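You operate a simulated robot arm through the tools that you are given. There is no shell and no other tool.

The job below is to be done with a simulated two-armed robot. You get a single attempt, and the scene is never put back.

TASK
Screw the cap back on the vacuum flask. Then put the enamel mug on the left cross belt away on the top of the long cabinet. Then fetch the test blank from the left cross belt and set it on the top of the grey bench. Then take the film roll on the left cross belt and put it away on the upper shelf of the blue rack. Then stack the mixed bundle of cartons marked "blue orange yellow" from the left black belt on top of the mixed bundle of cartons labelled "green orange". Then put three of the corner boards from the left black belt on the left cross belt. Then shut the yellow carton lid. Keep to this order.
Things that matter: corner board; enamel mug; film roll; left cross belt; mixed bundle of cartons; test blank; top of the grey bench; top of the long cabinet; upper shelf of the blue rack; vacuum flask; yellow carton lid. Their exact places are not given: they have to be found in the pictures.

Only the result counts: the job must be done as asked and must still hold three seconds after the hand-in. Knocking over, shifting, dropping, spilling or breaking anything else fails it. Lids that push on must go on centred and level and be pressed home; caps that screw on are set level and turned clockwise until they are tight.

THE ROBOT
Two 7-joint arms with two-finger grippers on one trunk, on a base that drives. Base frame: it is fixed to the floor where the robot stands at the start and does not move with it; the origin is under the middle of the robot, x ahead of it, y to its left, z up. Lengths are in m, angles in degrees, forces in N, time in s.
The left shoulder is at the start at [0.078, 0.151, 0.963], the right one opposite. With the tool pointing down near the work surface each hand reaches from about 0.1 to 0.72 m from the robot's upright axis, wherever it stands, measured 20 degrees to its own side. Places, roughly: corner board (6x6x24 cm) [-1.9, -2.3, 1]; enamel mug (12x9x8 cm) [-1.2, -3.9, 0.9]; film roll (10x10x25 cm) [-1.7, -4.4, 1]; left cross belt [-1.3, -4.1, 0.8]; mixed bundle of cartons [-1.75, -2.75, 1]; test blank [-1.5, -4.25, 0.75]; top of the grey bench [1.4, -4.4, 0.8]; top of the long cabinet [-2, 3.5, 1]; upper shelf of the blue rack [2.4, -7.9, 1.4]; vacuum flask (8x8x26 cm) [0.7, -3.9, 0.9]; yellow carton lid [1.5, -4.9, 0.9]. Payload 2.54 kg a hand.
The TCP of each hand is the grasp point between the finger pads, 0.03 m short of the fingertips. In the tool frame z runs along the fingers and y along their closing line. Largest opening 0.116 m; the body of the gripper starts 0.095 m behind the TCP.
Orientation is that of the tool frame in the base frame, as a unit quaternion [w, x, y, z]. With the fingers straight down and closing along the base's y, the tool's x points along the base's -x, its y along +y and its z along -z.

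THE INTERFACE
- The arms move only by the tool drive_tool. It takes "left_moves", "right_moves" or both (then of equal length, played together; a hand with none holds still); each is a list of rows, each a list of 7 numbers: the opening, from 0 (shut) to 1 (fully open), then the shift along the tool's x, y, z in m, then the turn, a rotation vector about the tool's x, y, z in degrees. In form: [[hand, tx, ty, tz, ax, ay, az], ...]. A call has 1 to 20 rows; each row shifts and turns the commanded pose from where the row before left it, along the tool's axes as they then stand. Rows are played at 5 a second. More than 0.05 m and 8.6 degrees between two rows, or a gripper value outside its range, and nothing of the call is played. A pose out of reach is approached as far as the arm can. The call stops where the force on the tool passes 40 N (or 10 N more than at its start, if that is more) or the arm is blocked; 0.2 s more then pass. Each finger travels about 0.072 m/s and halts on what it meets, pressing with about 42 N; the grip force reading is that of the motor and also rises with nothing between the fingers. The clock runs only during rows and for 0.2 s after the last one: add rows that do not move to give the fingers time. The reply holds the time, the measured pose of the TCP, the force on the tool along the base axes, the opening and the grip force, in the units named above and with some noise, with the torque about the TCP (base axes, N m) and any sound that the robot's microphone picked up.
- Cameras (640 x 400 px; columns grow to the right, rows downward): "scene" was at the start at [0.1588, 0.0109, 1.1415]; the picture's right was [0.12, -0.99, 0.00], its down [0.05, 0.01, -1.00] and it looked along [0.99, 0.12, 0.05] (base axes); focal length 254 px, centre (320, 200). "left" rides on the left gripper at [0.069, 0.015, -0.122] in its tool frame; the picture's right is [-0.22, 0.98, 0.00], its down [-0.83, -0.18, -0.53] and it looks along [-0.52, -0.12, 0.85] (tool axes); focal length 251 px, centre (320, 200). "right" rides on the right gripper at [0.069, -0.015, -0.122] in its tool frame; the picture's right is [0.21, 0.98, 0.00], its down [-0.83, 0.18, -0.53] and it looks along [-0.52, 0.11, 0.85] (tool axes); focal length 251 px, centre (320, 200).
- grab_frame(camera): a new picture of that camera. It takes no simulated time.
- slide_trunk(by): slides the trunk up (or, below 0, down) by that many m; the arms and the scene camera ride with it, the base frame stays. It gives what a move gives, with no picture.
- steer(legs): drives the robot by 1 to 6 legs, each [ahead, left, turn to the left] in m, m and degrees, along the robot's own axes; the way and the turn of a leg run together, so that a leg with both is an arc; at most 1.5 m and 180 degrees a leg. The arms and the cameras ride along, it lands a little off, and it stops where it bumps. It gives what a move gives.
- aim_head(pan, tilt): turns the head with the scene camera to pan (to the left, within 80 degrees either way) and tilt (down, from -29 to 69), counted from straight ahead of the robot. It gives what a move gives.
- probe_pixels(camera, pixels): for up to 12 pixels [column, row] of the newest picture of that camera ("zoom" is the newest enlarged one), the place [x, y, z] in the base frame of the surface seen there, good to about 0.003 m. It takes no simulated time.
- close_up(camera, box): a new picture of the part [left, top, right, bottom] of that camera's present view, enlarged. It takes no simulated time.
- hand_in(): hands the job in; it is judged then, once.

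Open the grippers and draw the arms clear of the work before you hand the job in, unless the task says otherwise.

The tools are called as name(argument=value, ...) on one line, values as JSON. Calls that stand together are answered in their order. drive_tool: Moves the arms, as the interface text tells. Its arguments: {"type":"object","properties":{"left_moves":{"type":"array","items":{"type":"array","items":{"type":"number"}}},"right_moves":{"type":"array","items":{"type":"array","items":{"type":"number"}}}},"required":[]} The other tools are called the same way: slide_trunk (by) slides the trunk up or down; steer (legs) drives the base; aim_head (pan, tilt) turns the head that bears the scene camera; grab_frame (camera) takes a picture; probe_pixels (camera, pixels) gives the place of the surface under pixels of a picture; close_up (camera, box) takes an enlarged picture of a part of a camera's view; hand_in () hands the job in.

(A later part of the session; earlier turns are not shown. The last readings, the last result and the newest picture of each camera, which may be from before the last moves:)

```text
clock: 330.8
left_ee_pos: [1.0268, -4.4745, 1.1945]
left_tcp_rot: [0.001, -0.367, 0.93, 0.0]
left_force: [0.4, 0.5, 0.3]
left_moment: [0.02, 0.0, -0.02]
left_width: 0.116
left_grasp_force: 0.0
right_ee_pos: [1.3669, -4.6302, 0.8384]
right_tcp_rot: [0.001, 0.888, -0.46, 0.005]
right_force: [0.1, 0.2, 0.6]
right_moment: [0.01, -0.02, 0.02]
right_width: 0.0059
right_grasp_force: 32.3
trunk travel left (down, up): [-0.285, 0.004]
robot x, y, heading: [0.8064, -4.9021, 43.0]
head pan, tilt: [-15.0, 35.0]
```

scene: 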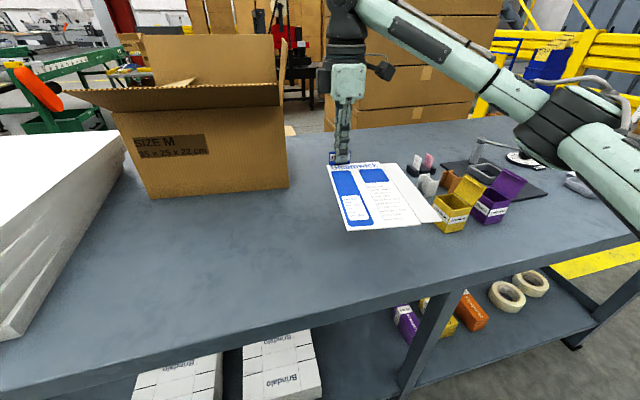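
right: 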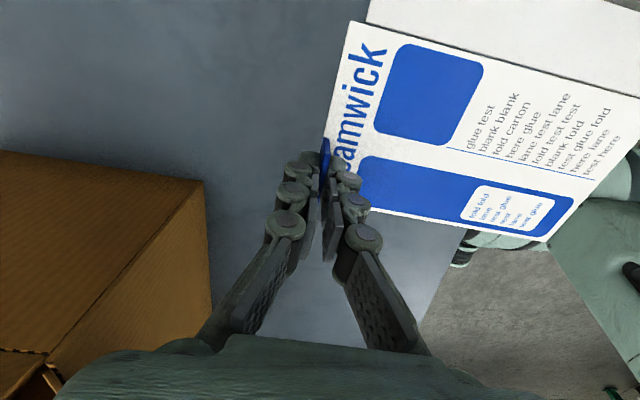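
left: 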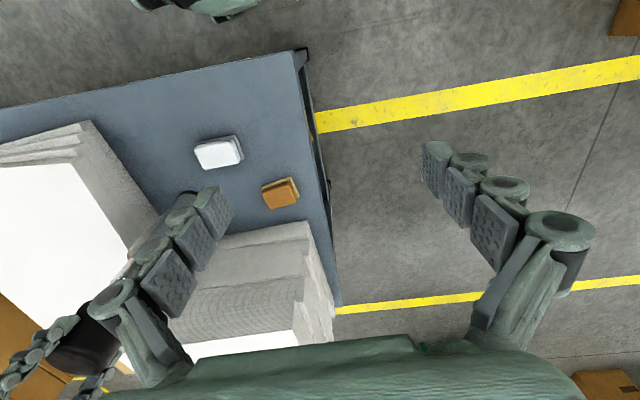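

drive_tool(right_moves=[[0, 0, 0, 0.0015, 0, 0, 0], [0, 0, 0, 0.0015, 0, 0, 0], [0, 0, 0, 0, 0, 0, 0]])

close_up(camera="scene", box=[280, 150, 480, 290])

```text
clock: 331.6
left_ee_pos: [1.0243, -4.4756, 1.1952]
left_tcp_rot: [0.002, -0.367, 0.93, 0.001]
left_force: [0.0, 0.6, -1.1]
left_moment: [-0.04, 0.01, 0.01]
left_width: 0.1158
left_grasp_force: 0.1
right_ee_pos: [1.3676, -4.6309, 0.8368]
right_tcp_rot: [-0.001, 0.888, -0.459, 0.004]
right_force: [1.0, 0.5, 14.8]
right_moment: [-0.58, -0.4, 0.07]
right_width: 0.0059
right_grasp_force: 32.0
trunk travel left (down, up): [-0.285, 0.004]
robot x, y, heading: [0.8058, -4.9054, 42.8]
head pan, tilt: [-15.0, 35.0]
```

```text
2.86 times, centred on (380, 220) of scene
```

zoom: 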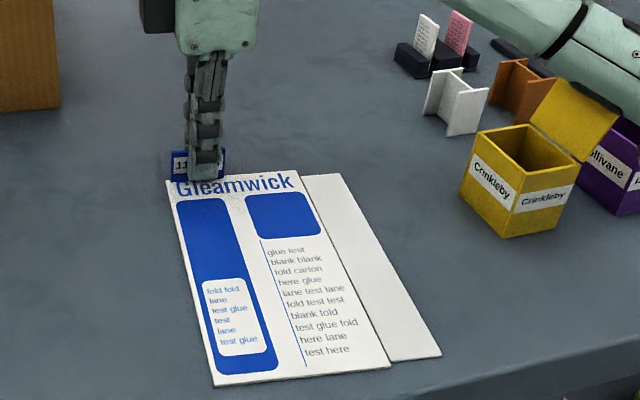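

Contact made (15 N). I open part-way and lift straight off.

drive_tool(right_moves=[[0.15, 0, 0, -0.001, 0, 0, 0], [0.35, 0, 0, 0, 0, 0, 0], [0.5, 0, 0, 0, 0, 0, 0], [0.5, 0, 0, 0, 0, 0, 0], [0.5, 0, 0, -0.03, 0, 0, 0], [0.5, 0, 0, -0.04, 0, 0, 0], [0.5, 0, 0, -0.05, 0, 0, 0], [0.5, 0, 0, -0.05, 0, 0, 0], [0.5, 0, 0.02, -0.04, 0, 0, 0], [1, 0, 0.02, -0.04, 0, 0, 0], [1, 0, 0.02, -0.04, 0, 0, 0]])

grab_frame(camera="scene")

```text
clock: 334.0
left_ee_pos: [1.0252, -4.4757, 1.1958]
left_tcp_rot: [0.002, -0.368, 0.93, 0.0]
left_force: [-0.3, -0.5, -0.1]
left_moment: [-0.02, -0.04, -0.02]
left_width: 0.116
left_grasp_force: 0.0
right_ee_pos: [1.3168, -4.6659, 1.1279]
right_tcp_rot: [0.001, 0.888, -0.459, 0.004]
right_force: [-0.8, 0.1, 1.2]
right_moment: [-0.02, -0.01, -0.01]
right_width: 0.116
right_grasp_force: 0.1
trunk travel left (down, up): [-0.285, 0.004]
robot x, y, heading: [0.8031, -4.9026, 43.0]
head pan, tilt: [-15.0, 35.0]
```

```text
taken
```

scene: 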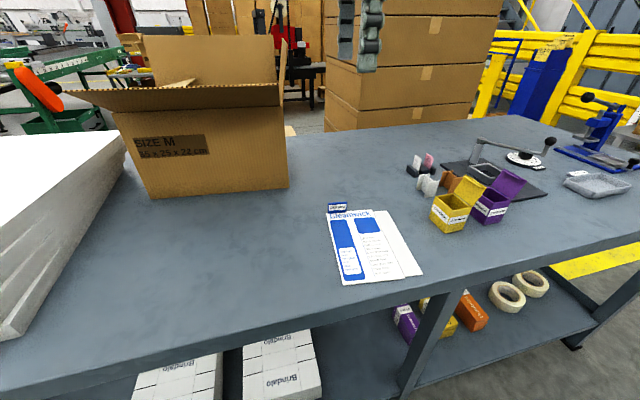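

The blank lies flat on the bench. Next the film roll: I restore the right hand's yaw, back off from the bench and go to the belt, stopping about 0.85 m short of the roll.

drive_tool(right_moves=[[1, 0, 0, 0, 0, 0, 8.2], [1, 0, 0, 0, 0, 0, 8.2], [1, 0, 0, 0, 0, 0, 8.2], [1, 0, 0, 0, 0, 0, 8.2], [1, 0, 0, 0, 0, 0, 8.2], [1, 0, 0, 0, 0, 0, 8.2], [1, 0, 0, 0, 0, 0, 8.2], [1, 0, 0, 0, 0, 0, 8.2], [1, 0, 0, 0, 0, 0, 8.2], [1, 0, 0, 0, 0, 0, 8.2]])

steer(legs=[[-0.45, 0, 0], [0, 0, 90], [0.57, 0.57, 0], [0.5, 0.57, 0]])

aim_head(pan=-5, tilt=25)

grab_frame(camera="scene")

```text
clock: 336.2
left_ee_pos: [1.0257, -4.4748, 1.1962]
left_tcp_rot: [0.001, -0.368, 0.93, 0.0]
left_force: [-0.4, -1.0, 0.2]
left_moment: [0.0, 0.01, -0.01]
left_width: 0.1161
left_grasp_force: 0.0
right_ee_pos: [1.317, -4.6648, 1.1261]
right_tcp_rot: [0.001, -0.368, 0.93, -0.003]
right_force: [0.5, 0.2, 0.0]
right_moment: [-0.02, 0.0, 0.01]
right_width: 0.1158
right_grasp_force: 0.0
trunk travel left (down, up): [-0.285, 0.004]
robot x, y, heading: [0.8034, -4.9042, 43.1]
head pan, tilt: [-15.0, 35.0]
```

```text
clock: 354.0
left_ee_pos: [-1.5172, -5.0421, 1.1957]
left_tcp_rot: [0.0, 0.924, -0.382, -0.001]
left_force: [-0.1, 0.6, 0.0]
left_moment: [-0.02, -0.03, 0.0]
left_width: 0.1161
left_grasp_force: 0.1
right_ee_pos: [-1.3384, -4.7455, 1.1266]
right_tcp_rot: [-0.003, 0.925, -0.381, 0.002]
right_force: [0.1, -0.7, -0.4]
right_moment: [0.01, -0.02, -0.03]
right_width: 0.1159
right_grasp_force: 0.0
trunk travel left (down, up): [-0.285, 0.004]
robot x, y, heading: [-1.0837, -5.2472, 135.1]
head pan, tilt: [-15.0, 35.0]
```

```text
clock: 354.7
left_ee_pos: [-1.5163, -5.0435, 1.1953]
left_tcp_rot: [-0.001, 0.924, -0.382, -0.002]
left_force: [0.2, 0.2, 0.1]
left_moment: [-0.02, -0.01, 0.0]
left_width: 0.1163
left_grasp_force: 0.1
right_ee_pos: [-1.3381, -4.7441, 1.126]
right_tcp_rot: [-0.004, 0.925, -0.38, 0.002]
right_force: [-0.5, -0.2, -0.7]
right_moment: [-0.01, 0.05, 0.01]
right_width: 0.1161
right_grasp_force: 0.0
trunk travel left (down, up): [-0.285, 0.004]
robot x, y, heading: [-1.081, -5.2485, 135.0]
head pan, tilt: [-5.0, 25.0]
```

```text
taken
```

scene: 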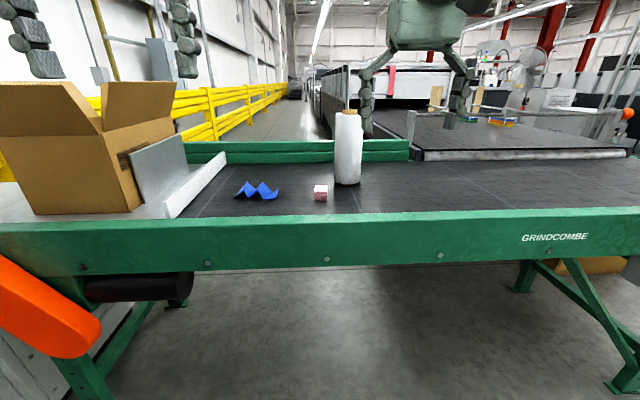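

probe_pixels(camera="scene", pixels=[[348, 130], [348, 150], [348, 175], [336, 150], [361, 150], [348, 110], [320, 187], [320, 197], [347, 117], [340, 215], [348, 183], [256, 190]])

close_up(camera="scene", box=[290, 95, 400, 205])

```text
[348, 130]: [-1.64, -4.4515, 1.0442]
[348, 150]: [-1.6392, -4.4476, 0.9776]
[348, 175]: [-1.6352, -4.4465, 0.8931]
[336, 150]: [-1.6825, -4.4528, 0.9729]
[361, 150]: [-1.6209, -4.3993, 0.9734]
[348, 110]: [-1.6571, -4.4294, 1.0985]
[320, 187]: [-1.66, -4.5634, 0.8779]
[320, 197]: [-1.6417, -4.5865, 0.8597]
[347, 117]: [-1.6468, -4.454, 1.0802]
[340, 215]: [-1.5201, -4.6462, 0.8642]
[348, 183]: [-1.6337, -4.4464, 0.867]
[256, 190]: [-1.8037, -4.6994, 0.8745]
```

```text
3.64 times, centred on (345, 150) of scene
```

zoom: 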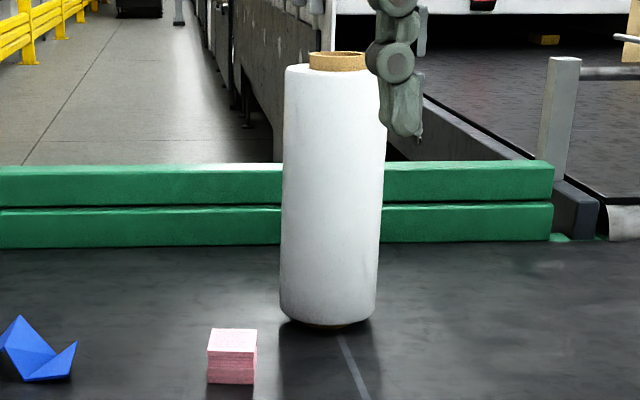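

The roll's axis is ≈(−1.665,−4.408), z 0.85–1.09. Since the shelf is at 1.4 m I'll grip it with the hand horizontal: I pitch the right hand from down to forward while moving it ahead.

drive_tool(right_moves=[[1, -0.025, 0, 0, 0, -8.2, 0], [1, -0.0247, 0, 0.0036, 0, -8.2, 0], [1, -0.024, 0, 0.0071, 0, -8.2, 0], [1, -0.0227, 0, 0.0104, 0, -8.2, 0], [1, -0.021, 0, 0.0135, 0, -8.2, 0], [1, -0.0189, 0, 0.0164, 0, -8.2, 0], [1, -0.0163, 0, 0.0189, 0, -8.2, 0], [1, -0.0135, 0, 0.0211, 0, -8.2, 0], [1, -0.0103, 0, 0.0228, 0, -8.2, 0], [1, -0.007, 0, 0.024, 0, -8.2, 0], [1, -0.0035, 0, 0.0248, 0, -8.0, 0], [1, 0, 0, 0, 0, 0, 0]])

grab_frame(camera="right")

grab_frame(camera="scene")

```text
clock: 357.3
left_ee_pos: [-1.5167, -5.0433, 1.1951]
left_tcp_rot: [0.0, 0.924, -0.382, -0.001]
left_force: [0.3, -0.8, 0.4]
left_moment: [-0.02, 0.0, -0.02]
left_width: 0.1162
left_grasp_force: 0.0
right_ee_pos: [-1.5333, -4.5525, 1.1263]
right_tcp_rot: [-0.272, 0.654, -0.267, -0.654]
right_force: [-0.3, 0.2, -0.5]
right_moment: [-0.02, 0.01, -0.03]
right_width: 0.1163
right_grasp_force: 0.0
trunk travel left (down, up): [-0.285, 0.004]
robot x, y, heading: [-1.0838, -5.2519, 134.9]
head pan, tilt: [-5.0, 25.0]
```

```text
taken
```

right: 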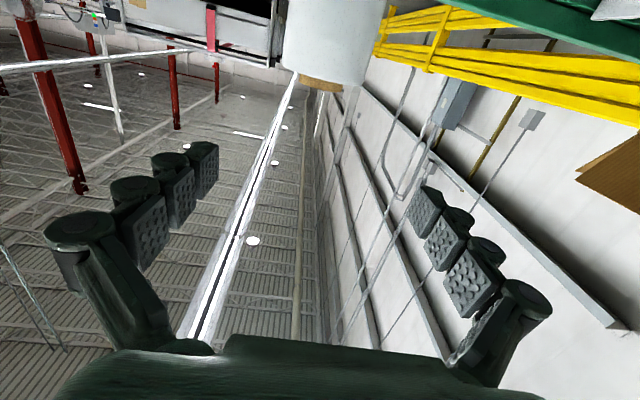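

```text
taken
```

scene: 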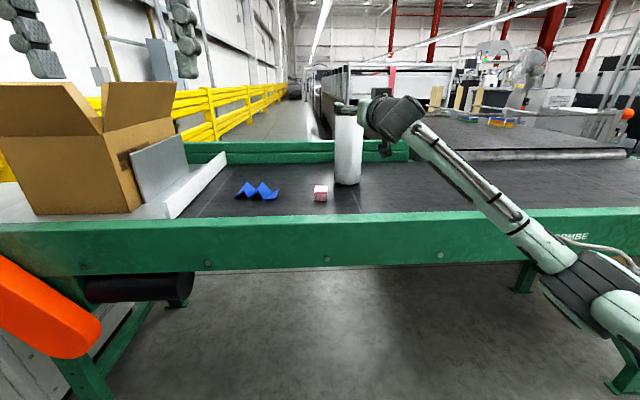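

The hand is horizontal and in line with the roll. Before lowering I check where the elbow is relative to the rail.

probe_pixels(camera="scene", pixels=[[575, 265], [545, 250], [500, 215], [450, 165], [610, 310], [555, 290], [540, 260], [400, 115], [385, 145], [560, 215], [480, 210]])

```text
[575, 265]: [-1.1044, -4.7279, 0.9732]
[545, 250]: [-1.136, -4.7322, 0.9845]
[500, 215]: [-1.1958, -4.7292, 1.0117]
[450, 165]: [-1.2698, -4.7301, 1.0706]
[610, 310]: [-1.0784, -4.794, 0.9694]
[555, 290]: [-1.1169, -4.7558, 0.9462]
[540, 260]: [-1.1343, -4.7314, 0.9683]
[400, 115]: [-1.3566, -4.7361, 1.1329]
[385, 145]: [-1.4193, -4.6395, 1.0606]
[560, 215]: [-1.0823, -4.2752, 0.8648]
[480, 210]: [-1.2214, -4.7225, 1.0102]
```

Elbow stays behind the rail and the wrist 6 cm above it, so I lower 12 cm and line up laterally, then check.

drive_tool(right_moves=[[1, 0.04, -0.005, 0, 0, 0, 0], [1, 0.04, -0.005, 0, 0, 0, 0], [1, 0.04, 0, 0, 0, 0, 0], [1, 0, 0, 0, 0, 0, 0]])

grab_frame(camera="right")

grab_frame(camera="scene")

```text
clock: 358.3
left_ee_pos: [-1.5177, -5.0431, 1.1955]
left_tcp_rot: [0.0, 0.924, -0.382, 0.0]
left_force: [-0.2, 0.6, 0.1]
left_moment: [-0.01, 0.02, 0.0]
left_width: 0.1161
left_grasp_force: 0.0
right_ee_pos: [-1.5259, -4.5441, 1.0052]
right_tcp_rot: [-0.271, 0.655, -0.266, -0.653]
right_force: [1.0, -0.2, -0.8]
right_moment: [-0.02, 0.02, -0.02]
right_width: 0.116
right_grasp_force: 0.0
trunk travel left (down, up): [-0.285, 0.004]
robot x, y, heading: [-1.0796, -5.2492, 135.1]
head pan, tilt: [-5.0, 25.0]
```

```text
taken
```

right: 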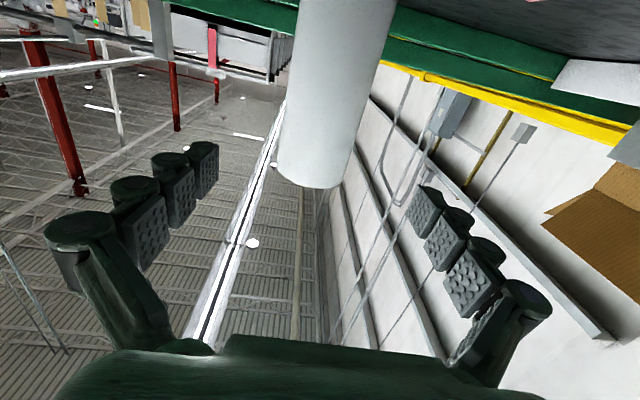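

```text
taken
```

scene: 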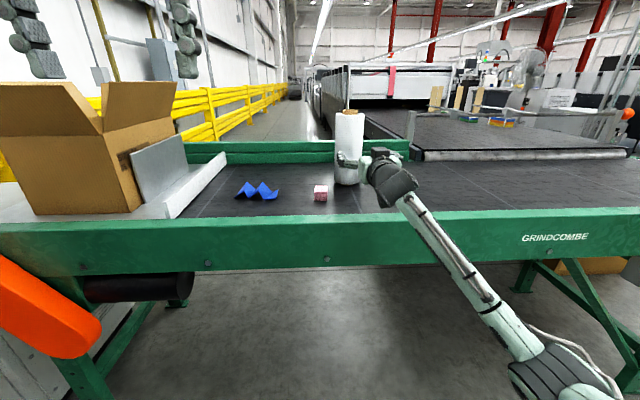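

The roll appears centred between the fingers (≈5 mm to +y). I nudge +3 mm and advance half-way, then check.

drive_tool(right_moves=[[1, 0, 0.003, 0.03, 0, 0, 0], [1, 0, 0, 0.03, 0, 0, 0], [1, 0, 0, 0.025, 0, 0, 0], [1, 0, 0, 0, 0, 0, 0]])

grab_frame(camera="right")

close_up(camera="scene", box=[290, 95, 450, 215])

```text
clock: 359.3
left_ee_pos: [-1.5179, -5.0434, 1.1949]
left_tcp_rot: [0.0, 0.924, -0.382, -0.001]
left_force: [-0.6, 0.1, 0.8]
left_moment: [-0.02, -0.02, 0.04]
left_width: 0.1162
left_grasp_force: 0.0
right_ee_pos: [-1.589, -4.4876, 1.0051]
right_tcp_rot: [-0.271, 0.655, -0.265, -0.654]
right_force: [-0.1, 1.0, -0.7]
right_moment: [0.01, 0.02, -0.03]
right_width: 0.1161
right_grasp_force: 0.0
trunk travel left (down, up): [-0.285, 0.004]
robot x, y, heading: [-1.0814, -5.2496, 134.9]
head pan, tilt: [-5.0, 25.0]
```

```text
taken
```

right: 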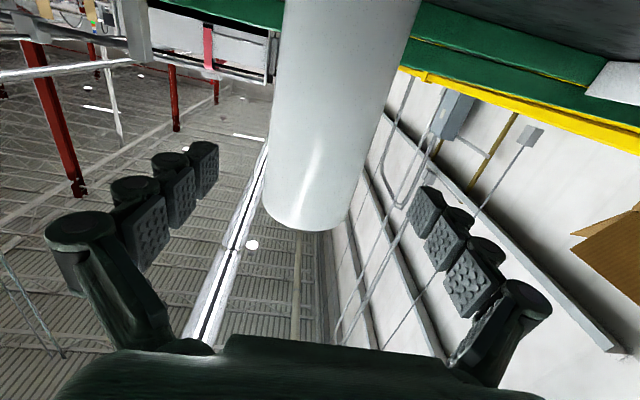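

```text
3.33 times, centred on (370, 155) of scene
```

zoom: 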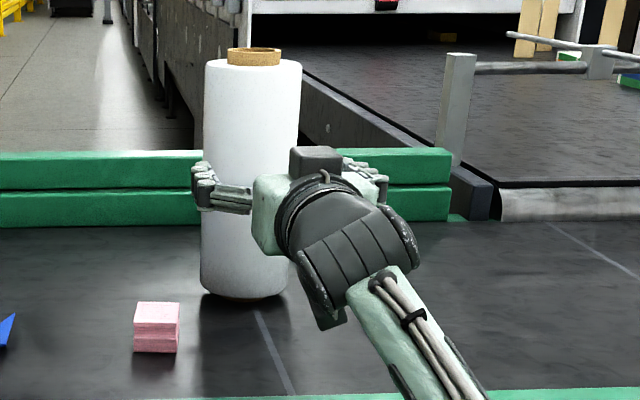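

Centred between the fingers. I advance the remaining 10 cm and close.

drive_tool(right_moves=[[1, 0, 0, 0.03, 0, 0, 0], [1, 0, 0, 0.03, 0, 0, 0], [1, 0, 0, 0.025, 0, 0, 0], [1, 0, 0, 0.015, 0, 0, 0], [1, 0, 0, 0, 0, 0, 0]])

grab_frame(camera="right")

close_up(camera="scene", box=[290, 95, 450, 215])

```text
clock: 360.5
left_ee_pos: [-1.5175, -5.0429, 1.195]
left_tcp_rot: [-0.001, 0.924, -0.382, 0.0]
left_force: [0.0, -0.2, -0.2]
left_moment: [0.02, 0.03, 0.0]
left_width: 0.116
left_grasp_force: 0.1
right_ee_pos: [-1.661, -4.4158, 1.0058]
right_tcp_rot: [-0.271, 0.655, -0.267, -0.654]
right_force: [-0.5, 0.5, 0.1]
right_moment: [-0.02, 0.01, -0.03]
right_width: 0.116
right_grasp_force: 0.0
trunk travel left (down, up): [-0.285, 0.004]
robot x, y, heading: [-1.0838, -5.2488, 135.0]
head pan, tilt: [-5.0, 25.0]
```

```text
taken
```

right: 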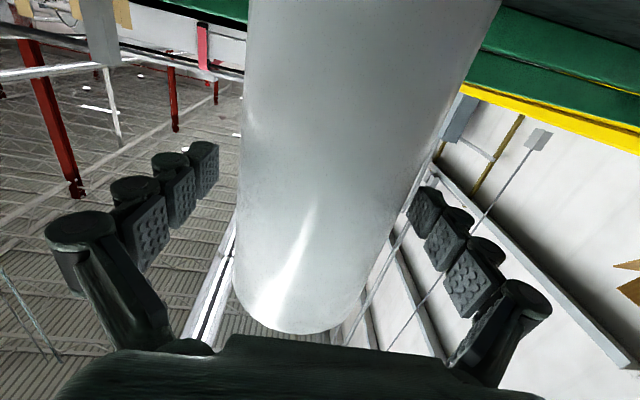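

```text
3.33 times, centred on (370, 155) of scene
```

zoom: 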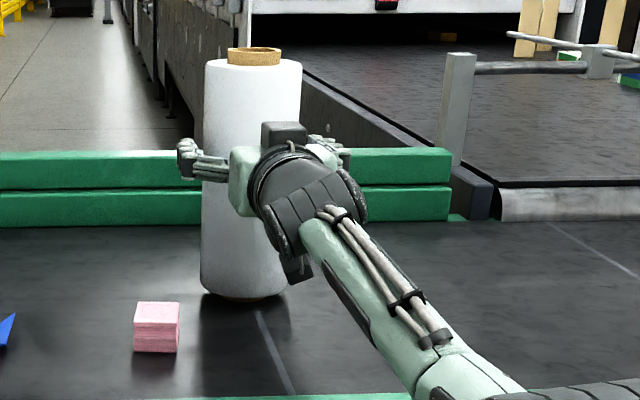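

Roll is between the pads. I close the fingers.

drive_tool(right_moves=[[0.92, 0, 0, 0, 0, 0, 0], [0.86, 0, 0, 0, 0, 0, 0], [0.5, 0, 0, 0, 0, 0, 0], [0, 0, 0, 0, 0, 0, 0], [0, 0, 0, 0, 0, 0, 0], [0, 0, 0, 0, 0, 0, 0]])

close_up(camera="scene", box=[290, 95, 450, 215])

```text
clock: 361.9
left_ee_pos: [-1.5184, -5.0435, 1.1947]
left_tcp_rot: [-0.001, 0.924, -0.382, 0.0]
left_force: [0.7, -0.1, -0.8]
left_moment: [0.02, 0.01, -0.01]
left_width: 0.1163
left_grasp_force: 0.0
right_ee_pos: [-1.6604, -4.4165, 1.0066]
right_tcp_rot: [-0.27, 0.655, -0.267, -0.654]
right_force: [-0.4, -3.1, 0.5]
right_moment: [-0.39, -0.05, 0.02]
right_width: 0.0926
right_grasp_force: 41.7
trunk travel left (down, up): [-0.285, 0.004]
robot x, y, heading: [-1.0811, -5.2488, 135.2]
head pan, tilt: [-5.0, 25.0]
```

```text
3.33 times, centred on (370, 155) of scene
```

zoom: 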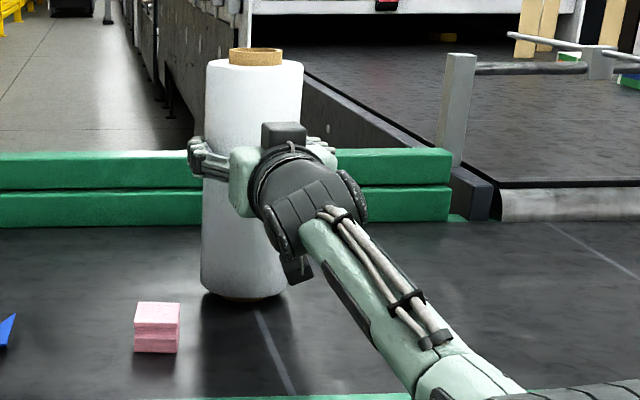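

Held at 0.093 m. I lift 3 cm to check it holds, then further.

drive_tool(right_moves=[[0, -0.015, 0, 0, 0, 0, 0], [0, -0.02, 0, 0, 0, 0, 0], [0, 0, 0, 0, 0, 0, 0]])

close_up(camera="scene", box=[290, 95, 450, 215])

```text
clock: 362.7
left_ee_pos: [-1.5178, -5.0411, 1.1942]
left_tcp_rot: [0.001, 0.924, -0.381, 0.001]
left_force: [-0.3, 0.0, 0.7]
left_moment: [0.01, -0.01, -0.02]
left_width: 0.1161
left_grasp_force: 0.1
right_ee_pos: [-1.6612, -4.4148, 1.0367]
right_tcp_rot: [-0.271, 0.657, -0.269, -0.651]
right_force: [0.1, -0.3, -10.7]
right_moment: [-0.08, -0.08, 0.02]
right_width: 0.0927
right_grasp_force: 41.9
trunk travel left (down, up): [-0.285, 0.004]
robot x, y, heading: [-1.0798, -5.2492, 135.4]
head pan, tilt: [-5.0, 25.0]
```

```text
3.33 times, centred on (370, 155) of scene
```

zoom: 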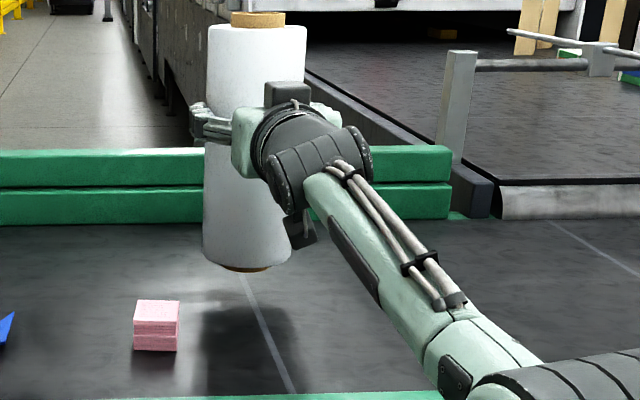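

It holds (10.7 N weight). I lift 10 cm more and draw it back.

drive_tool(right_moves=[[0, -0.04, 0, 0, 0, 0, 0], [0, -0.04, 0, 0, 0, 0, 0], [0, -0.03, 0, 0, 0, 0, 0], [0, -0.01, 0, -0.04, 0, 0, 0], [0, 0, 0, -0.045, 0, 0, 0], [0, 0, 0, -0.045, 0, 0, 0], [0, 0, 0, 0, 0, 0, 0]])

steer(legs=[[-0.4, -0.3, 0]])

grab_frame(camera="scene")

```text
clock: 364.3
left_ee_pos: [-1.5176, -5.0412, 1.1937]
left_tcp_rot: [-0.001, 0.924, -0.382, 0.0]
left_force: [0.3, 0.1, 1.0]
left_moment: [0.01, -0.03, 0.04]
left_width: 0.1162
left_grasp_force: 0.1
right_ee_pos: [-1.6601, -4.425, 1.1783]
right_tcp_rot: [-0.27, 0.656, -0.267, -0.652]
right_force: [-0.3, -0.5, -10.5]
right_moment: [-0.08, -0.08, 0.0]
right_width: 0.0925
right_grasp_force: 41.6
right hand out of reach, approached as far as the arm can: row 4, 5, 6
trunk travel left (down, up): [-0.285, 0.004]
robot x, y, heading: [-1.0821, -5.252, 135.0]
head pan, tilt: [-5.0, 25.0]
```

```text
clock: 367.7
left_ee_pos: [-1.0234, -5.1153, 1.1936]
left_tcp_rot: [0.0, 0.924, -0.382, 0.0]
left_force: [0.2, 0.0, 0.6]
left_moment: [-0.03, 0.03, -0.03]
left_width: 0.1162
left_grasp_force: 0.0
right_ee_pos: [-1.1646, -4.4963, 1.1775]
right_tcp_rot: [-0.27, 0.656, -0.267, -0.652]
right_force: [0.5, -0.4, -11.6]
right_moment: [-0.09, -0.07, -0.04]
right_width: 0.0924
right_grasp_force: 41.9
trunk travel left (down, up): [-0.285, 0.004]
robot x, y, heading: [-0.5853, -5.3211, 135.0]
head pan, tilt: [-5.0, 25.0]
```

```text
taken
```

scene: 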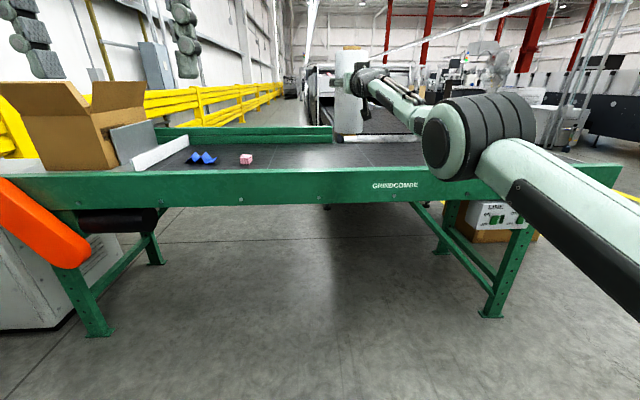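

The retraction was blocked by the arm's reach limits. Clear of the belt now, I test small moves: back and up.

drive_tool(right_moves=[[0, 0, 0, -0.02, 0, 0, 0], [0, 0, 0, -0.02, 0, 0, 0], [0, 0, 0, 0, 0, 0, 0]])

drive_tool(right_moves=[[0, -0.03, 0, 0, 0, 0, 0], [0, -0.03, 0, 0, 0, 0, 0], [0, 0, 0, 0, 0, 0, 0]])

```text
clock: 368.5
left_ee_pos: [-1.0233, -5.1146, 1.1943]
left_tcp_rot: [0.0, 0.924, -0.383, 0.0]
left_force: [0.4, 0.6, -0.3]
left_moment: [0.01, -0.02, 0.0]
left_width: 0.1162
left_grasp_force: 0.0
right_ee_pos: [-1.1658, -4.4996, 1.1822]
right_tcp_rot: [-0.27, 0.656, -0.268, -0.651]
right_force: [0.2, -0.7, -10.2]
right_moment: [-0.09, -0.08, 0.01]
right_width: 0.0923
right_grasp_force: 42.0
right hand out of reach, approached as far as the arm can: row 1, 2
trunk travel left (down, up): [-0.285, 0.004]
robot x, y, heading: [-0.5835, -5.3211, 135.0]
head pan, tilt: [-5.0, 25.0]
```

```text
clock: 369.3
left_ee_pos: [-1.024, -5.1132, 1.1939]
left_tcp_rot: [0.001, 0.924, -0.383, 0.0]
left_force: [0.7, 0.4, -1.0]
left_moment: [-0.02, 0.02, 0.05]
left_width: 0.1158
left_grasp_force: 0.0
right_ee_pos: [-1.1551, -4.5053, 1.2347]
right_tcp_rot: [-0.27, 0.657, -0.268, -0.651]
right_force: [0.2, 0.6, -10.8]
right_moment: [-0.05, -0.08, 0.01]
right_width: 0.0923
right_grasp_force: 42.6
right hand out of reach, approached as far as the arm can: row 1, 2
trunk travel left (down, up): [-0.285, 0.004]
robot x, y, heading: [-0.5882, -5.3179, 135.0]
head pan, tilt: [-5.0, 25.0]
```

A joint limit seems to bind. I try yawing the hand to the left (about the vertical tool x), which keeps the roll upright, and then retracting.

drive_tool(right_moves=[[0, 0, 0, 0, -8, 0, 0], [0, 0, 0, 0, -8, 0, 0], [0, 0, 0, 0, -8, 0, 0], [0, 0, 0, -0.02, 0, 0, 0], [0, 0, 0, -0.02, 0, 0, 0], [0, 0, 0, 0, 0, 0, 0]])

grab_frame(camera="scene")

```text
clock: 370.7
left_ee_pos: [-1.0229, -5.1137, 1.1939]
left_tcp_rot: [0.0, 0.924, -0.383, 0.0]
left_force: [-0.1, 1.1, 0.7]
left_moment: [0.03, 0.0, -0.02]
left_width: 0.116
left_grasp_force: 0.1
right_ee_pos: [-1.1448, -4.5232, 1.2266]
right_tcp_rot: [-0.129, 0.698, -0.127, -0.693]
right_force: [-0.2, 0.6, -10.9]
right_moment: [-0.02, -0.1, 0.01]
right_width: 0.0924
right_grasp_force: 41.6
right hand out of reach, approached as far as the arm can: row 2, 3, 4, 5
trunk travel left (down, up): [-0.285, 0.004]
robot x, y, heading: [-0.589, -5.3224, 134.9]
head pan, tilt: [-5.0, 25.0]
```

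```text
taken
```

scene: 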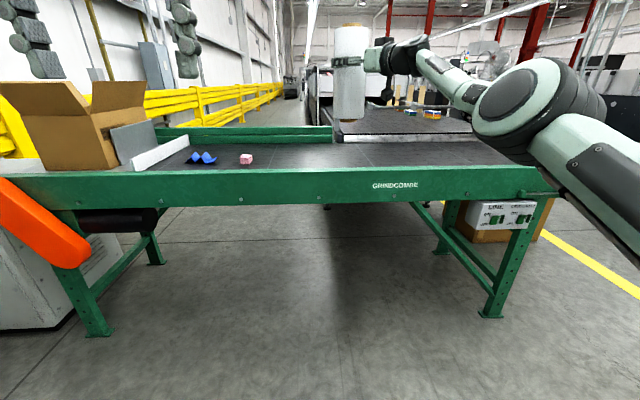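

I test raising in bigger steps to see how high this posture can go.

drive_tool(right_moves=[[0, -0.04, 0, 0, 0, 0, 0], [0, -0.04, 0, 0, 0, 0, 0], [0, -0.04, 0, 0, 0, 0, 0], [0, -0.04, 0, 0, 0, 0, 0], [0, 0, 0, 0, 0, 0, 0]])

grab_frame(camera="scene")

```text
clock: 371.9
left_ee_pos: [-1.0227, -5.1126, 1.1944]
left_tcp_rot: [0.001, 0.924, -0.382, 0.001]
left_force: [-0.3, 0.3, -0.8]
left_moment: [-0.02, 0.02, 0.04]
left_width: 0.1162
left_grasp_force: 0.0
right_ee_pos: [-1.1336, -4.5661, 1.3355]
right_tcp_rot: [-0.127, 0.698, -0.126, -0.693]
right_force: [0.2, 0.2, -10.5]
right_moment: [0.01, -0.09, -0.01]
right_width: 0.0924
right_grasp_force: 42.0
right hand out of reach, approached as far as the arm can: row 1, 2, 3, 4
trunk travel left (down, up): [-0.285, 0.004]
robot x, y, heading: [-0.5856, -5.3206, 135.0]
head pan, tilt: [-5.0, 25.0]
```

```text
taken
```

scene: 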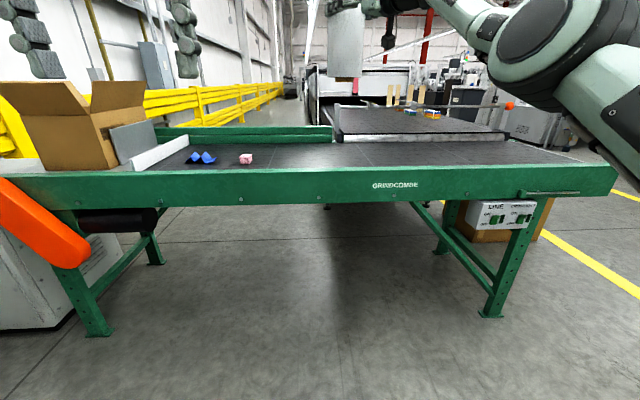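

Raising works (z 1.34). I probe which directions are free from here: left/right and down-back.

drive_tool(right_moves=[[0, 0, 0, 0, 8, 0, 0], [0, 0, 0, 0, 0, 0, 0]])

drive_tool(right_moves=[[0, 0, 0, -0.03, 0, 0, 0], [0, 0, 0, 0, 0, 0, 0]])

drive_tool(right_moves=[[0, 0, -0.03, 0, 0, 0, 0], [0, 0, 0, 0, 0, 0, 0]])

drive_tool(right_moves=[[0, 0, 0.03, 0, 0, 0, 0], [0, 0, 0, 0, 0, 0, 0]])

```text
clock: 372.5
left_ee_pos: [-1.0232, -5.1136, 1.1942]
left_tcp_rot: [0.0, 0.924, -0.383, 0.0]
left_force: [-0.2, 0.6, 0.3]
left_moment: [0.02, 0.04, 0.02]
left_width: 0.1159
left_grasp_force: 0.0
right_ee_pos: [-1.1396, -4.5607, 1.3419]
right_tcp_rot: [-0.176, 0.688, -0.174, -0.682]
right_force: [0.4, 1.1, -10.6]
right_moment: [-0.04, -0.09, -0.01]
right_width: 0.0922
right_grasp_force: 41.5
right hand out of reach, approached as far as the arm can: row 1
trunk travel left (down, up): [-0.285, 0.004]
robot x, y, heading: [-0.5881, -5.3166, 134.9]
head pan, tilt: [-5.0, 25.0]
```

```text
clock: 373.1
left_ee_pos: [-1.0236, -5.1143, 1.1941]
left_tcp_rot: [0.0, 0.924, -0.383, 0.0]
left_force: [-0.3, 0.8, 0.4]
left_moment: [0.01, -0.01, -0.01]
left_width: 0.116
left_grasp_force: 0.1
right_ee_pos: [-1.1309, -4.5594, 1.3513]
right_tcp_rot: [-0.176, 0.688, -0.174, -0.682]
right_force: [-0.2, 0.1, -11.8]
right_moment: [-0.02, -0.09, -0.03]
right_width: 0.0928
right_grasp_force: 42.1
right hand out of reach, approached as far as the arm can: row 1
trunk travel left (down, up): [-0.285, 0.004]
robot x, y, heading: [-0.587, -5.3196, 134.9]
head pan, tilt: [-5.0, 25.0]
```

```text
clock: 373.7
left_ee_pos: [-1.0233, -5.1149, 1.1933]
left_tcp_rot: [0.0, 0.924, -0.383, 0.001]
left_force: [-0.5, -0.5, 0.4]
left_moment: [0.03, -0.03, -0.01]
left_width: 0.1161
left_grasp_force: 0.0
right_ee_pos: [-1.1131, -4.54, 1.3489]
right_tcp_rot: [-0.177, 0.688, -0.173, -0.682]
right_force: [0.1, -0.5, -11.7]
right_moment: [-0.04, -0.1, -0.02]
right_width: 0.0925
right_grasp_force: 41.6
right hand out of reach, approached as far as the arm can: row 1
trunk travel left (down, up): [-0.285, 0.004]
robot x, y, heading: [-0.5902, -5.317, 134.9]
head pan, tilt: [-5.0, 25.0]
```

```text
clock: 374.3
left_ee_pos: [-1.022, -5.1139, 1.195]
left_tcp_rot: [0.0, 0.924, -0.382, 0.0]
left_force: [0.2, 0.9, 0.5]
left_moment: [-0.02, 0.04, -0.01]
left_width: 0.116
left_grasp_force: 0.1
right_ee_pos: [-1.1302, -4.5582, 1.3517]
right_tcp_rot: [-0.176, 0.687, -0.175, -0.683]
right_force: [-0.3, 0.6, -11.7]
right_moment: [-0.05, -0.11, 0.03]
right_width: 0.0927
right_grasp_force: 41.5
right hand out of reach, approached as far as the arm can: row 1
trunk travel left (down, up): [-0.285, 0.004]
robot x, y, heading: [-0.5878, -5.3198, 135.2]
head pan, tilt: [-5.0, 25.0]
```

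It slides along a wrist-flex limit that eases with height. I keep raising with slight retraction.

drive_tool(right_moves=[[0, -0.04, 0, -0.01, 0, 0, 0], [0, -0.04, 0, -0.01, 0, 0, 0], [0, -0.04, 0, -0.01, 0, 0, 0], [0, -0.04, 0, -0.01, 0, 0, 0], [0, -0.04, 0, -0.01, 0, 0, 0], [0, 0, 0, 0, 0, 0, 0]])

aim_head(pan=-5, tilt=0)

grab_frame(camera="scene")

```text
clock: 375.7
left_ee_pos: [-1.0245, -5.1141, 1.1935]
left_tcp_rot: [0.0, 0.924, -0.384, 0.001]
left_force: [0.1, -0.8, -0.3]
left_moment: [-0.01, -0.02, -0.01]
left_width: 0.116
left_grasp_force: 0.1
right_ee_pos: [-1.0679, -4.616, 1.4848]
right_tcp_rot: [-0.177, 0.689, -0.175, -0.681]
right_force: [-1.0, 0.6, -11.2]
right_moment: [-0.04, -0.08, 0.02]
right_width: 0.0927
right_grasp_force: 42.5
right hand out of reach, approached as far as the arm can: row 1, 2, 3, 4, 5
trunk travel left (down, up): [-0.285, 0.004]
robot x, y, heading: [-0.584, -5.3228, 135.1]
head pan, tilt: [-5.0, 25.0]
```

```text
clock: 376.6
left_ee_pos: [-1.0231, -5.1136, 1.1953]
left_tcp_rot: [0.0, 0.924, -0.383, 0.0]
left_force: [0.1, -0.1, -0.2]
left_moment: [0.03, 0.04, 0.0]
left_width: 0.1162
left_grasp_force: 0.0
right_ee_pos: [-1.0669, -4.6175, 1.4864]
right_tcp_rot: [-0.177, 0.686, -0.175, -0.683]
right_force: [-0.6, 0.0, -10.2]
right_moment: [-0.03, -0.12, 0.02]
right_width: 0.0925
right_grasp_force: 42.0
trunk travel left (down, up): [-0.285, 0.004]
robot x, y, heading: [-0.5852, -5.3189, 134.8]
head pan, tilt: [-5.0, 0.0]
```

```text
taken
```

scene: 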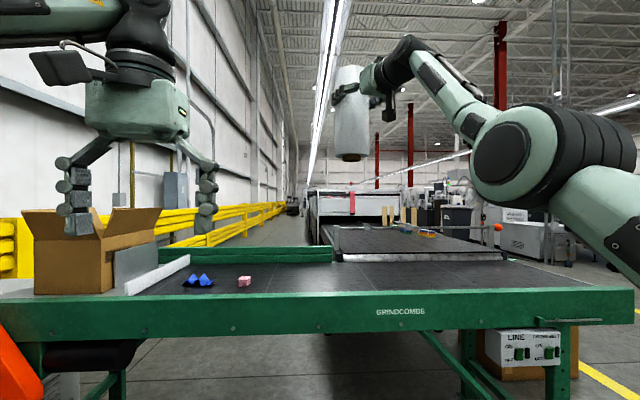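

I try a plain retraction at this height.

drive_tool(right_moves=[[0, 0, 0, -0.03, 0, 0, 0], [0, 0, 0, -0.03, 0, 0, 0], [0, 0, 0, -0.03, 0, 0, 0], [0, 0, 0, 0, 0, 0, 0]])

drive_tool(right_moves=[[0, -0.03, 0, 0, 0, 0, 0], [0, -0.03, 0, 0, 0, 0, 0], [0, -0.03, 0, 0, 0, 0, 0], [0, 0, 0, 0, 0, 0, 0]])

```text
clock: 377.6
left_ee_pos: [-1.0245, -5.1137, 1.1939]
left_tcp_rot: [0.0, 0.924, -0.383, 0.001]
left_force: [-0.3, -0.6, 0.8]
left_moment: [0.02, 0.04, -0.02]
left_width: 0.1157
left_grasp_force: 0.0
right_ee_pos: [-0.9881, -4.6615, 1.4861]
right_tcp_rot: [-0.177, 0.688, -0.175, -0.682]
right_force: [-0.7, -0.1, -10.9]
right_moment: [-0.04, -0.09, 0.0]
right_width: 0.0923
right_grasp_force: 41.9
trunk travel left (down, up): [-0.285, 0.004]
robot x, y, heading: [-0.5899, -5.3198, 134.9]
head pan, tilt: [-5.0, 0.0]
```

```text
clock: 378.6
left_ee_pos: [-1.0246, -5.1138, 1.1936]
left_tcp_rot: [-0.001, 0.924, -0.383, 0.001]
left_force: [-0.2, 0.4, 0.0]
left_moment: [-0.04, -0.01, -0.01]
left_width: 0.1161
left_grasp_force: 0.0
right_ee_pos: [-0.9893, -4.6618, 1.5722]
right_tcp_rot: [-0.176, 0.689, -0.175, -0.681]
right_force: [-0.4, 0.7, -11.4]
right_moment: [-0.03, -0.07, 0.03]
right_width: 0.0922
right_grasp_force: 42.7
trunk travel left (down, up): [-0.285, 0.004]
robot x, y, heading: [-0.5894, -5.3215, 134.8]
head pan, tilt: [-5.0, 0.0]
```

Free again at z 1.57 – high enough for the 1.4 m shelf. I turn clockwise toward the blue rack and look.

steer(legs=[[0.1, -0.3, 0], [0, 0, -90], [0, 0, -80]])

aim_head(pan=0, tilt=5)

grab_frame(camera="scene")

```text
clock: 389.6
left_ee_pos: [0.0177, -5.1734, 1.1943]
left_tcp_rot: [0.0, 0.305, 0.952, 0.0]
left_force: [-0.7, 1.0, 0.1]
left_moment: [-0.01, -0.02, 0.03]
left_width: 0.116
left_grasp_force: 0.1
right_ee_pos: [0.057, -5.6231, 1.5748]
right_tcp_rot: [0.695, 0.118, 0.699, -0.12]
right_force: [0.4, -0.3, -11.0]
right_moment: [0.03, 0.11, -0.03]
right_width: 0.0926
right_grasp_force: 42.4
trunk travel left (down, up): [-0.285, 0.004]
robot x, y, heading: [-0.4477, -5.0428, -35.7]
head pan, tilt: [-5.0, 0.0]
```

```text
clock: 390.2
left_ee_pos: [0.0177, -5.1724, 1.1953]
left_tcp_rot: [-0.001, 0.305, 0.952, 0.0]
left_force: [0.1, 1.0, 0.0]
left_moment: [0.0, -0.03, 0.02]
left_width: 0.1158
left_grasp_force: 0.0
right_ee_pos: [0.058, -5.6232, 1.5726]
right_tcp_rot: [0.695, 0.118, 0.699, -0.119]
right_force: [-0.4, 0.3, -9.8]
right_moment: [0.05, 0.13, -0.01]
right_width: 0.0927
right_grasp_force: 42.3
trunk travel left (down, up): [-0.285, 0.004]
robot x, y, heading: [-0.4453, -5.0445, -35.2]
head pan, tilt: [0.0, 5.0]
```

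```text
taken
```

scene: 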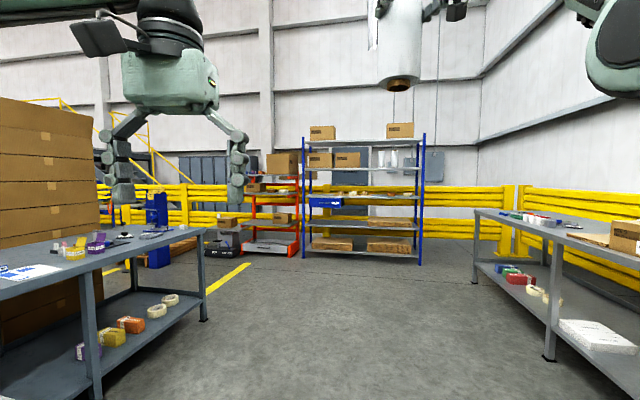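

The rack shows several shelves; the one at row 168 carries other white rolls. I zoom and probe.

close_up(camera="scene", box=[280, 110, 450, 280])

probe_pixels(camera="scene", pixels=[[311, 168], [415, 170], [370, 169], [304, 168], [423, 170], [311, 142], [415, 143], [320, 160], [347, 160], [392, 160], [407, 160], [370, 197]])

```text
2.35 times, centred on (365, 195) of scene
```

zoom: 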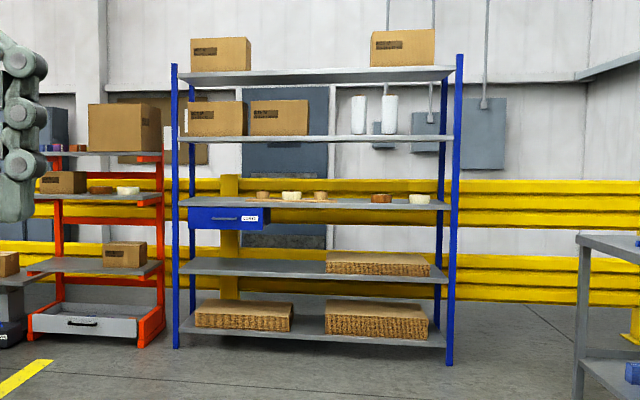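

```text
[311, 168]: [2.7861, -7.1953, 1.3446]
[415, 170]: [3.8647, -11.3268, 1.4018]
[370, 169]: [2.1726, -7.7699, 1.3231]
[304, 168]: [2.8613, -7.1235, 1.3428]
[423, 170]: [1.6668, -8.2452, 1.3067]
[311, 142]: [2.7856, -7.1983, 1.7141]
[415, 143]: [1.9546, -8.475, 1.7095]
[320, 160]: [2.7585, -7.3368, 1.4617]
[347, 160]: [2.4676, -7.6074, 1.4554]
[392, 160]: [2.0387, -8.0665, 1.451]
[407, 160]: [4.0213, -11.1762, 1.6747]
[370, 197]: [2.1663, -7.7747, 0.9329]
```

The shelf with other rolls is at z≈1.34 with ~0.36 m clearance; a free gap lies between box and rolls at about (2.17,−7.77). I straighten the hand and drive to ~0.45 m short of the placing position.

drive_tool(right_moves=[[0, 0, 0, 0, 8, 0, 0], [0, 0, 0, 0, 8, 0, 0], [0, 0, 0, 0, 0, 0, 0]])

steer(legs=[[0, 0, -11.6], [1.35, 0.113, 0], [1.35, 0.113, 0]])

aim_head(pan=0, tilt=0)

grab_frame(camera="scene")

grab_frame(camera="right")

```text
clock: 391.0
left_ee_pos: [0.0167, -5.1734, 1.1949]
left_tcp_rot: [0.0, 0.305, 0.952, 0.0]
left_force: [-1.2, -0.3, 0.4]
left_moment: [0.01, -0.01, -0.03]
left_width: 0.1156
left_grasp_force: 0.1
right_ee_pos: [0.0569, -5.6235, 1.5741]
right_tcp_rot: [0.672, 0.213, 0.676, -0.216]
right_force: [-0.1, -0.4, -11.0]
right_moment: [0.07, 0.1, -0.04]
right_width: 0.0926
right_grasp_force: 42.0
trunk travel left (down, up): [-0.285, 0.004]
robot x, y, heading: [-0.4468, -5.0427, -35.7]
head pan, tilt: [0.0, 5.0]
```

```text
clock: 404.9
left_ee_pos: [1.9963, -7.059, 1.1965]
left_tcp_rot: [0.0, 0.39, 0.921, 0.0]
left_force: [-0.8, 0.2, -0.1]
left_moment: [0.0, 0.02, 0.06]
left_width: 0.116
left_grasp_force: 0.0
right_ee_pos: [1.9534, -7.5084, 1.5742]
right_tcp_rot: [0.65, 0.273, 0.654, -0.276]
right_force: [-0.1, -1.0, -11.2]
right_moment: [0.06, 0.07, 0.0]
right_width: 0.0927
right_grasp_force: 41.4
trunk travel left (down, up): [-0.285, 0.004]
robot x, y, heading: [1.5627, -6.8432, -46.1]
head pan, tilt: [0.0, 5.0]
```

```text
clock: 405.6
left_ee_pos: [1.996, -7.059, 1.1952]
left_tcp_rot: [0.0, 0.391, 0.921, 0.001]
left_force: [-0.2, -1.4, 0.0]
left_moment: [0.02, 0.01, -0.03]
left_width: 0.116
left_grasp_force: 0.0
right_ee_pos: [1.9545, -7.5084, 1.5741]
right_tcp_rot: [0.648, 0.273, 0.655, -0.276]
right_force: [0.1, 0.1, -10.7]
right_moment: [0.12, 0.09, 0.0]
right_width: 0.0928
right_grasp_force: 41.4
trunk travel left (down, up): [-0.285, 0.004]
robot x, y, heading: [1.5596, -6.8418, -45.9]
head pan, tilt: [0.0, 0.0]
```

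```text
taken
```

scene: 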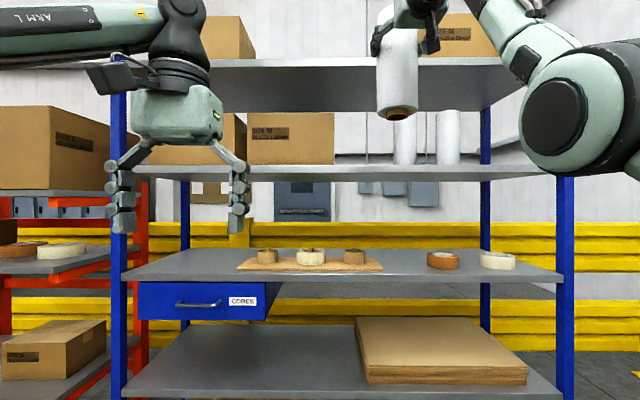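

```text
taken
```

right: 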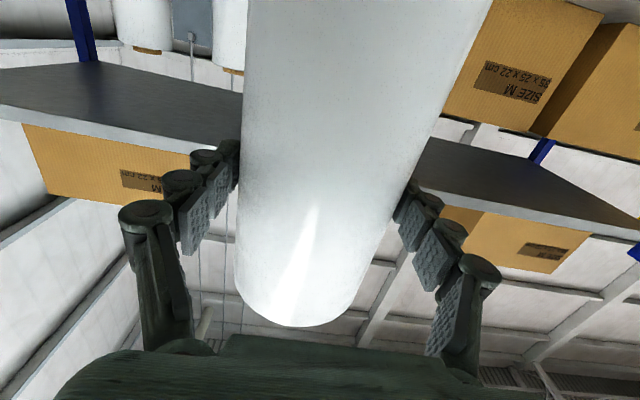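

I probe the shelf surface, box and rolls from here.

probe_pixels(camera="scene", pixels=[[300, 172], [370, 172], [450, 175], [332, 155], [335, 162], [405, 155], [445, 155], [370, 165], [300, 80], [340, 60], [400, 110], [420, 168]])

close_up(camera="scene", box=[300, 50, 500, 190])

```text
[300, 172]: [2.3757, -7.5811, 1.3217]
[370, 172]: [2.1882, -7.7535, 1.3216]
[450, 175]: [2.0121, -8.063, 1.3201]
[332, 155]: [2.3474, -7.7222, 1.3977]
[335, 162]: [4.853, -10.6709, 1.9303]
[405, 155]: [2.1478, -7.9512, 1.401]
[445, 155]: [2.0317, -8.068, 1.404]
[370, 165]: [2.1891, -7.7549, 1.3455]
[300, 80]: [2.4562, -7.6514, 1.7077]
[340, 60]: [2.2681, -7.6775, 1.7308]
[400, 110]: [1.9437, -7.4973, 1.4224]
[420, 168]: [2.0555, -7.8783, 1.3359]
```

```text
2.86 times, centred on (400, 120) of scene
```

zoom: 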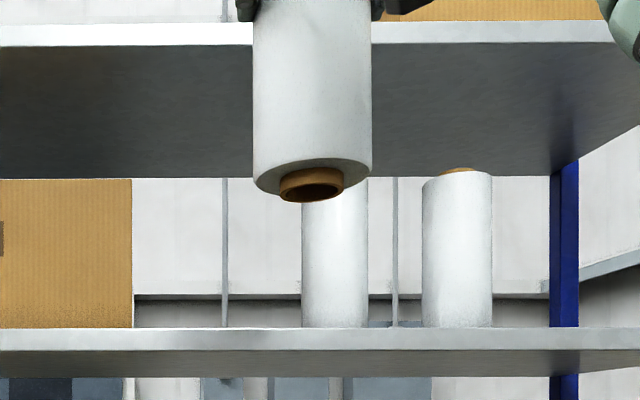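

The gap's centre target is (2.265,−7.821) on the 1.345 m shelf. I lower the roll 3 cm (bottom 1.39) and drive 0.30 m ahead, then recheck.

drive_tool(right_moves=[[0, 0.03, 0, 0, 0, 0, 0], [0, 0, 0, 0, 0, 0, 0]])

steer(legs=[[0.28, 0, 0]])

grab_frame(camera="scene")

grab_frame(camera="right")

```text
clock: 406.2
left_ee_pos: [1.9939, -7.0569, 1.1954]
left_tcp_rot: [0.001, 0.391, 0.92, 0.0]
left_force: [-0.2, 0.2, -0.2]
left_moment: [-0.03, -0.03, -0.01]
left_width: 0.116
left_grasp_force: 0.1
right_ee_pos: [1.9502, -7.5064, 1.5467]
right_tcp_rot: [0.65, 0.273, 0.653, -0.277]
right_force: [-1.0, 1.9, -10.7]
right_moment: [0.12, 0.13, -0.02]
right_width: 0.0924
right_grasp_force: 42.0
trunk travel left (down, up): [-0.285, 0.004]
robot x, y, heading: [1.5618, -6.8417, -45.9]
head pan, tilt: [0.0, 0.0]
```

```text
clock: 408.1
left_ee_pos: [2.1867, -7.2562, 1.1942]
left_tcp_rot: [0.0, 0.389, 0.921, 0.0]
left_force: [0.3, -1.0, 0.2]
left_moment: [0.02, 0.0, 0.0]
left_width: 0.116
left_grasp_force: 0.0
right_ee_pos: [2.1455, -7.7068, 1.5457]
right_tcp_rot: [0.649, 0.273, 0.655, -0.276]
right_force: [1.1, -0.5, -11.8]
right_moment: [0.08, 0.09, -0.02]
right_width: 0.0926
right_grasp_force: 42.5
trunk travel left (down, up): [-0.285, 0.004]
robot x, y, heading: [1.7552, -7.043, -45.8]
head pan, tilt: [0.0, 0.0]
```

```text
taken
```

scene: 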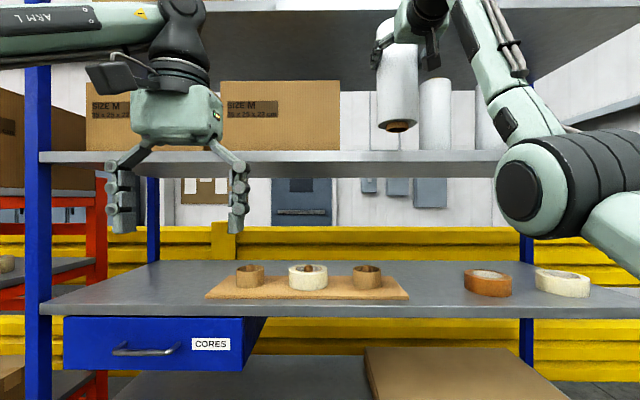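

```text
taken
```

right: 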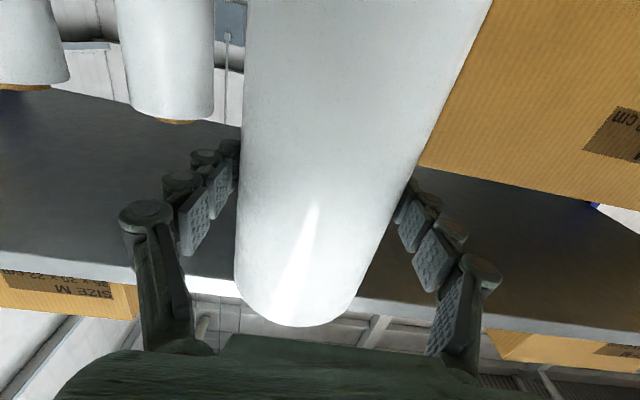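

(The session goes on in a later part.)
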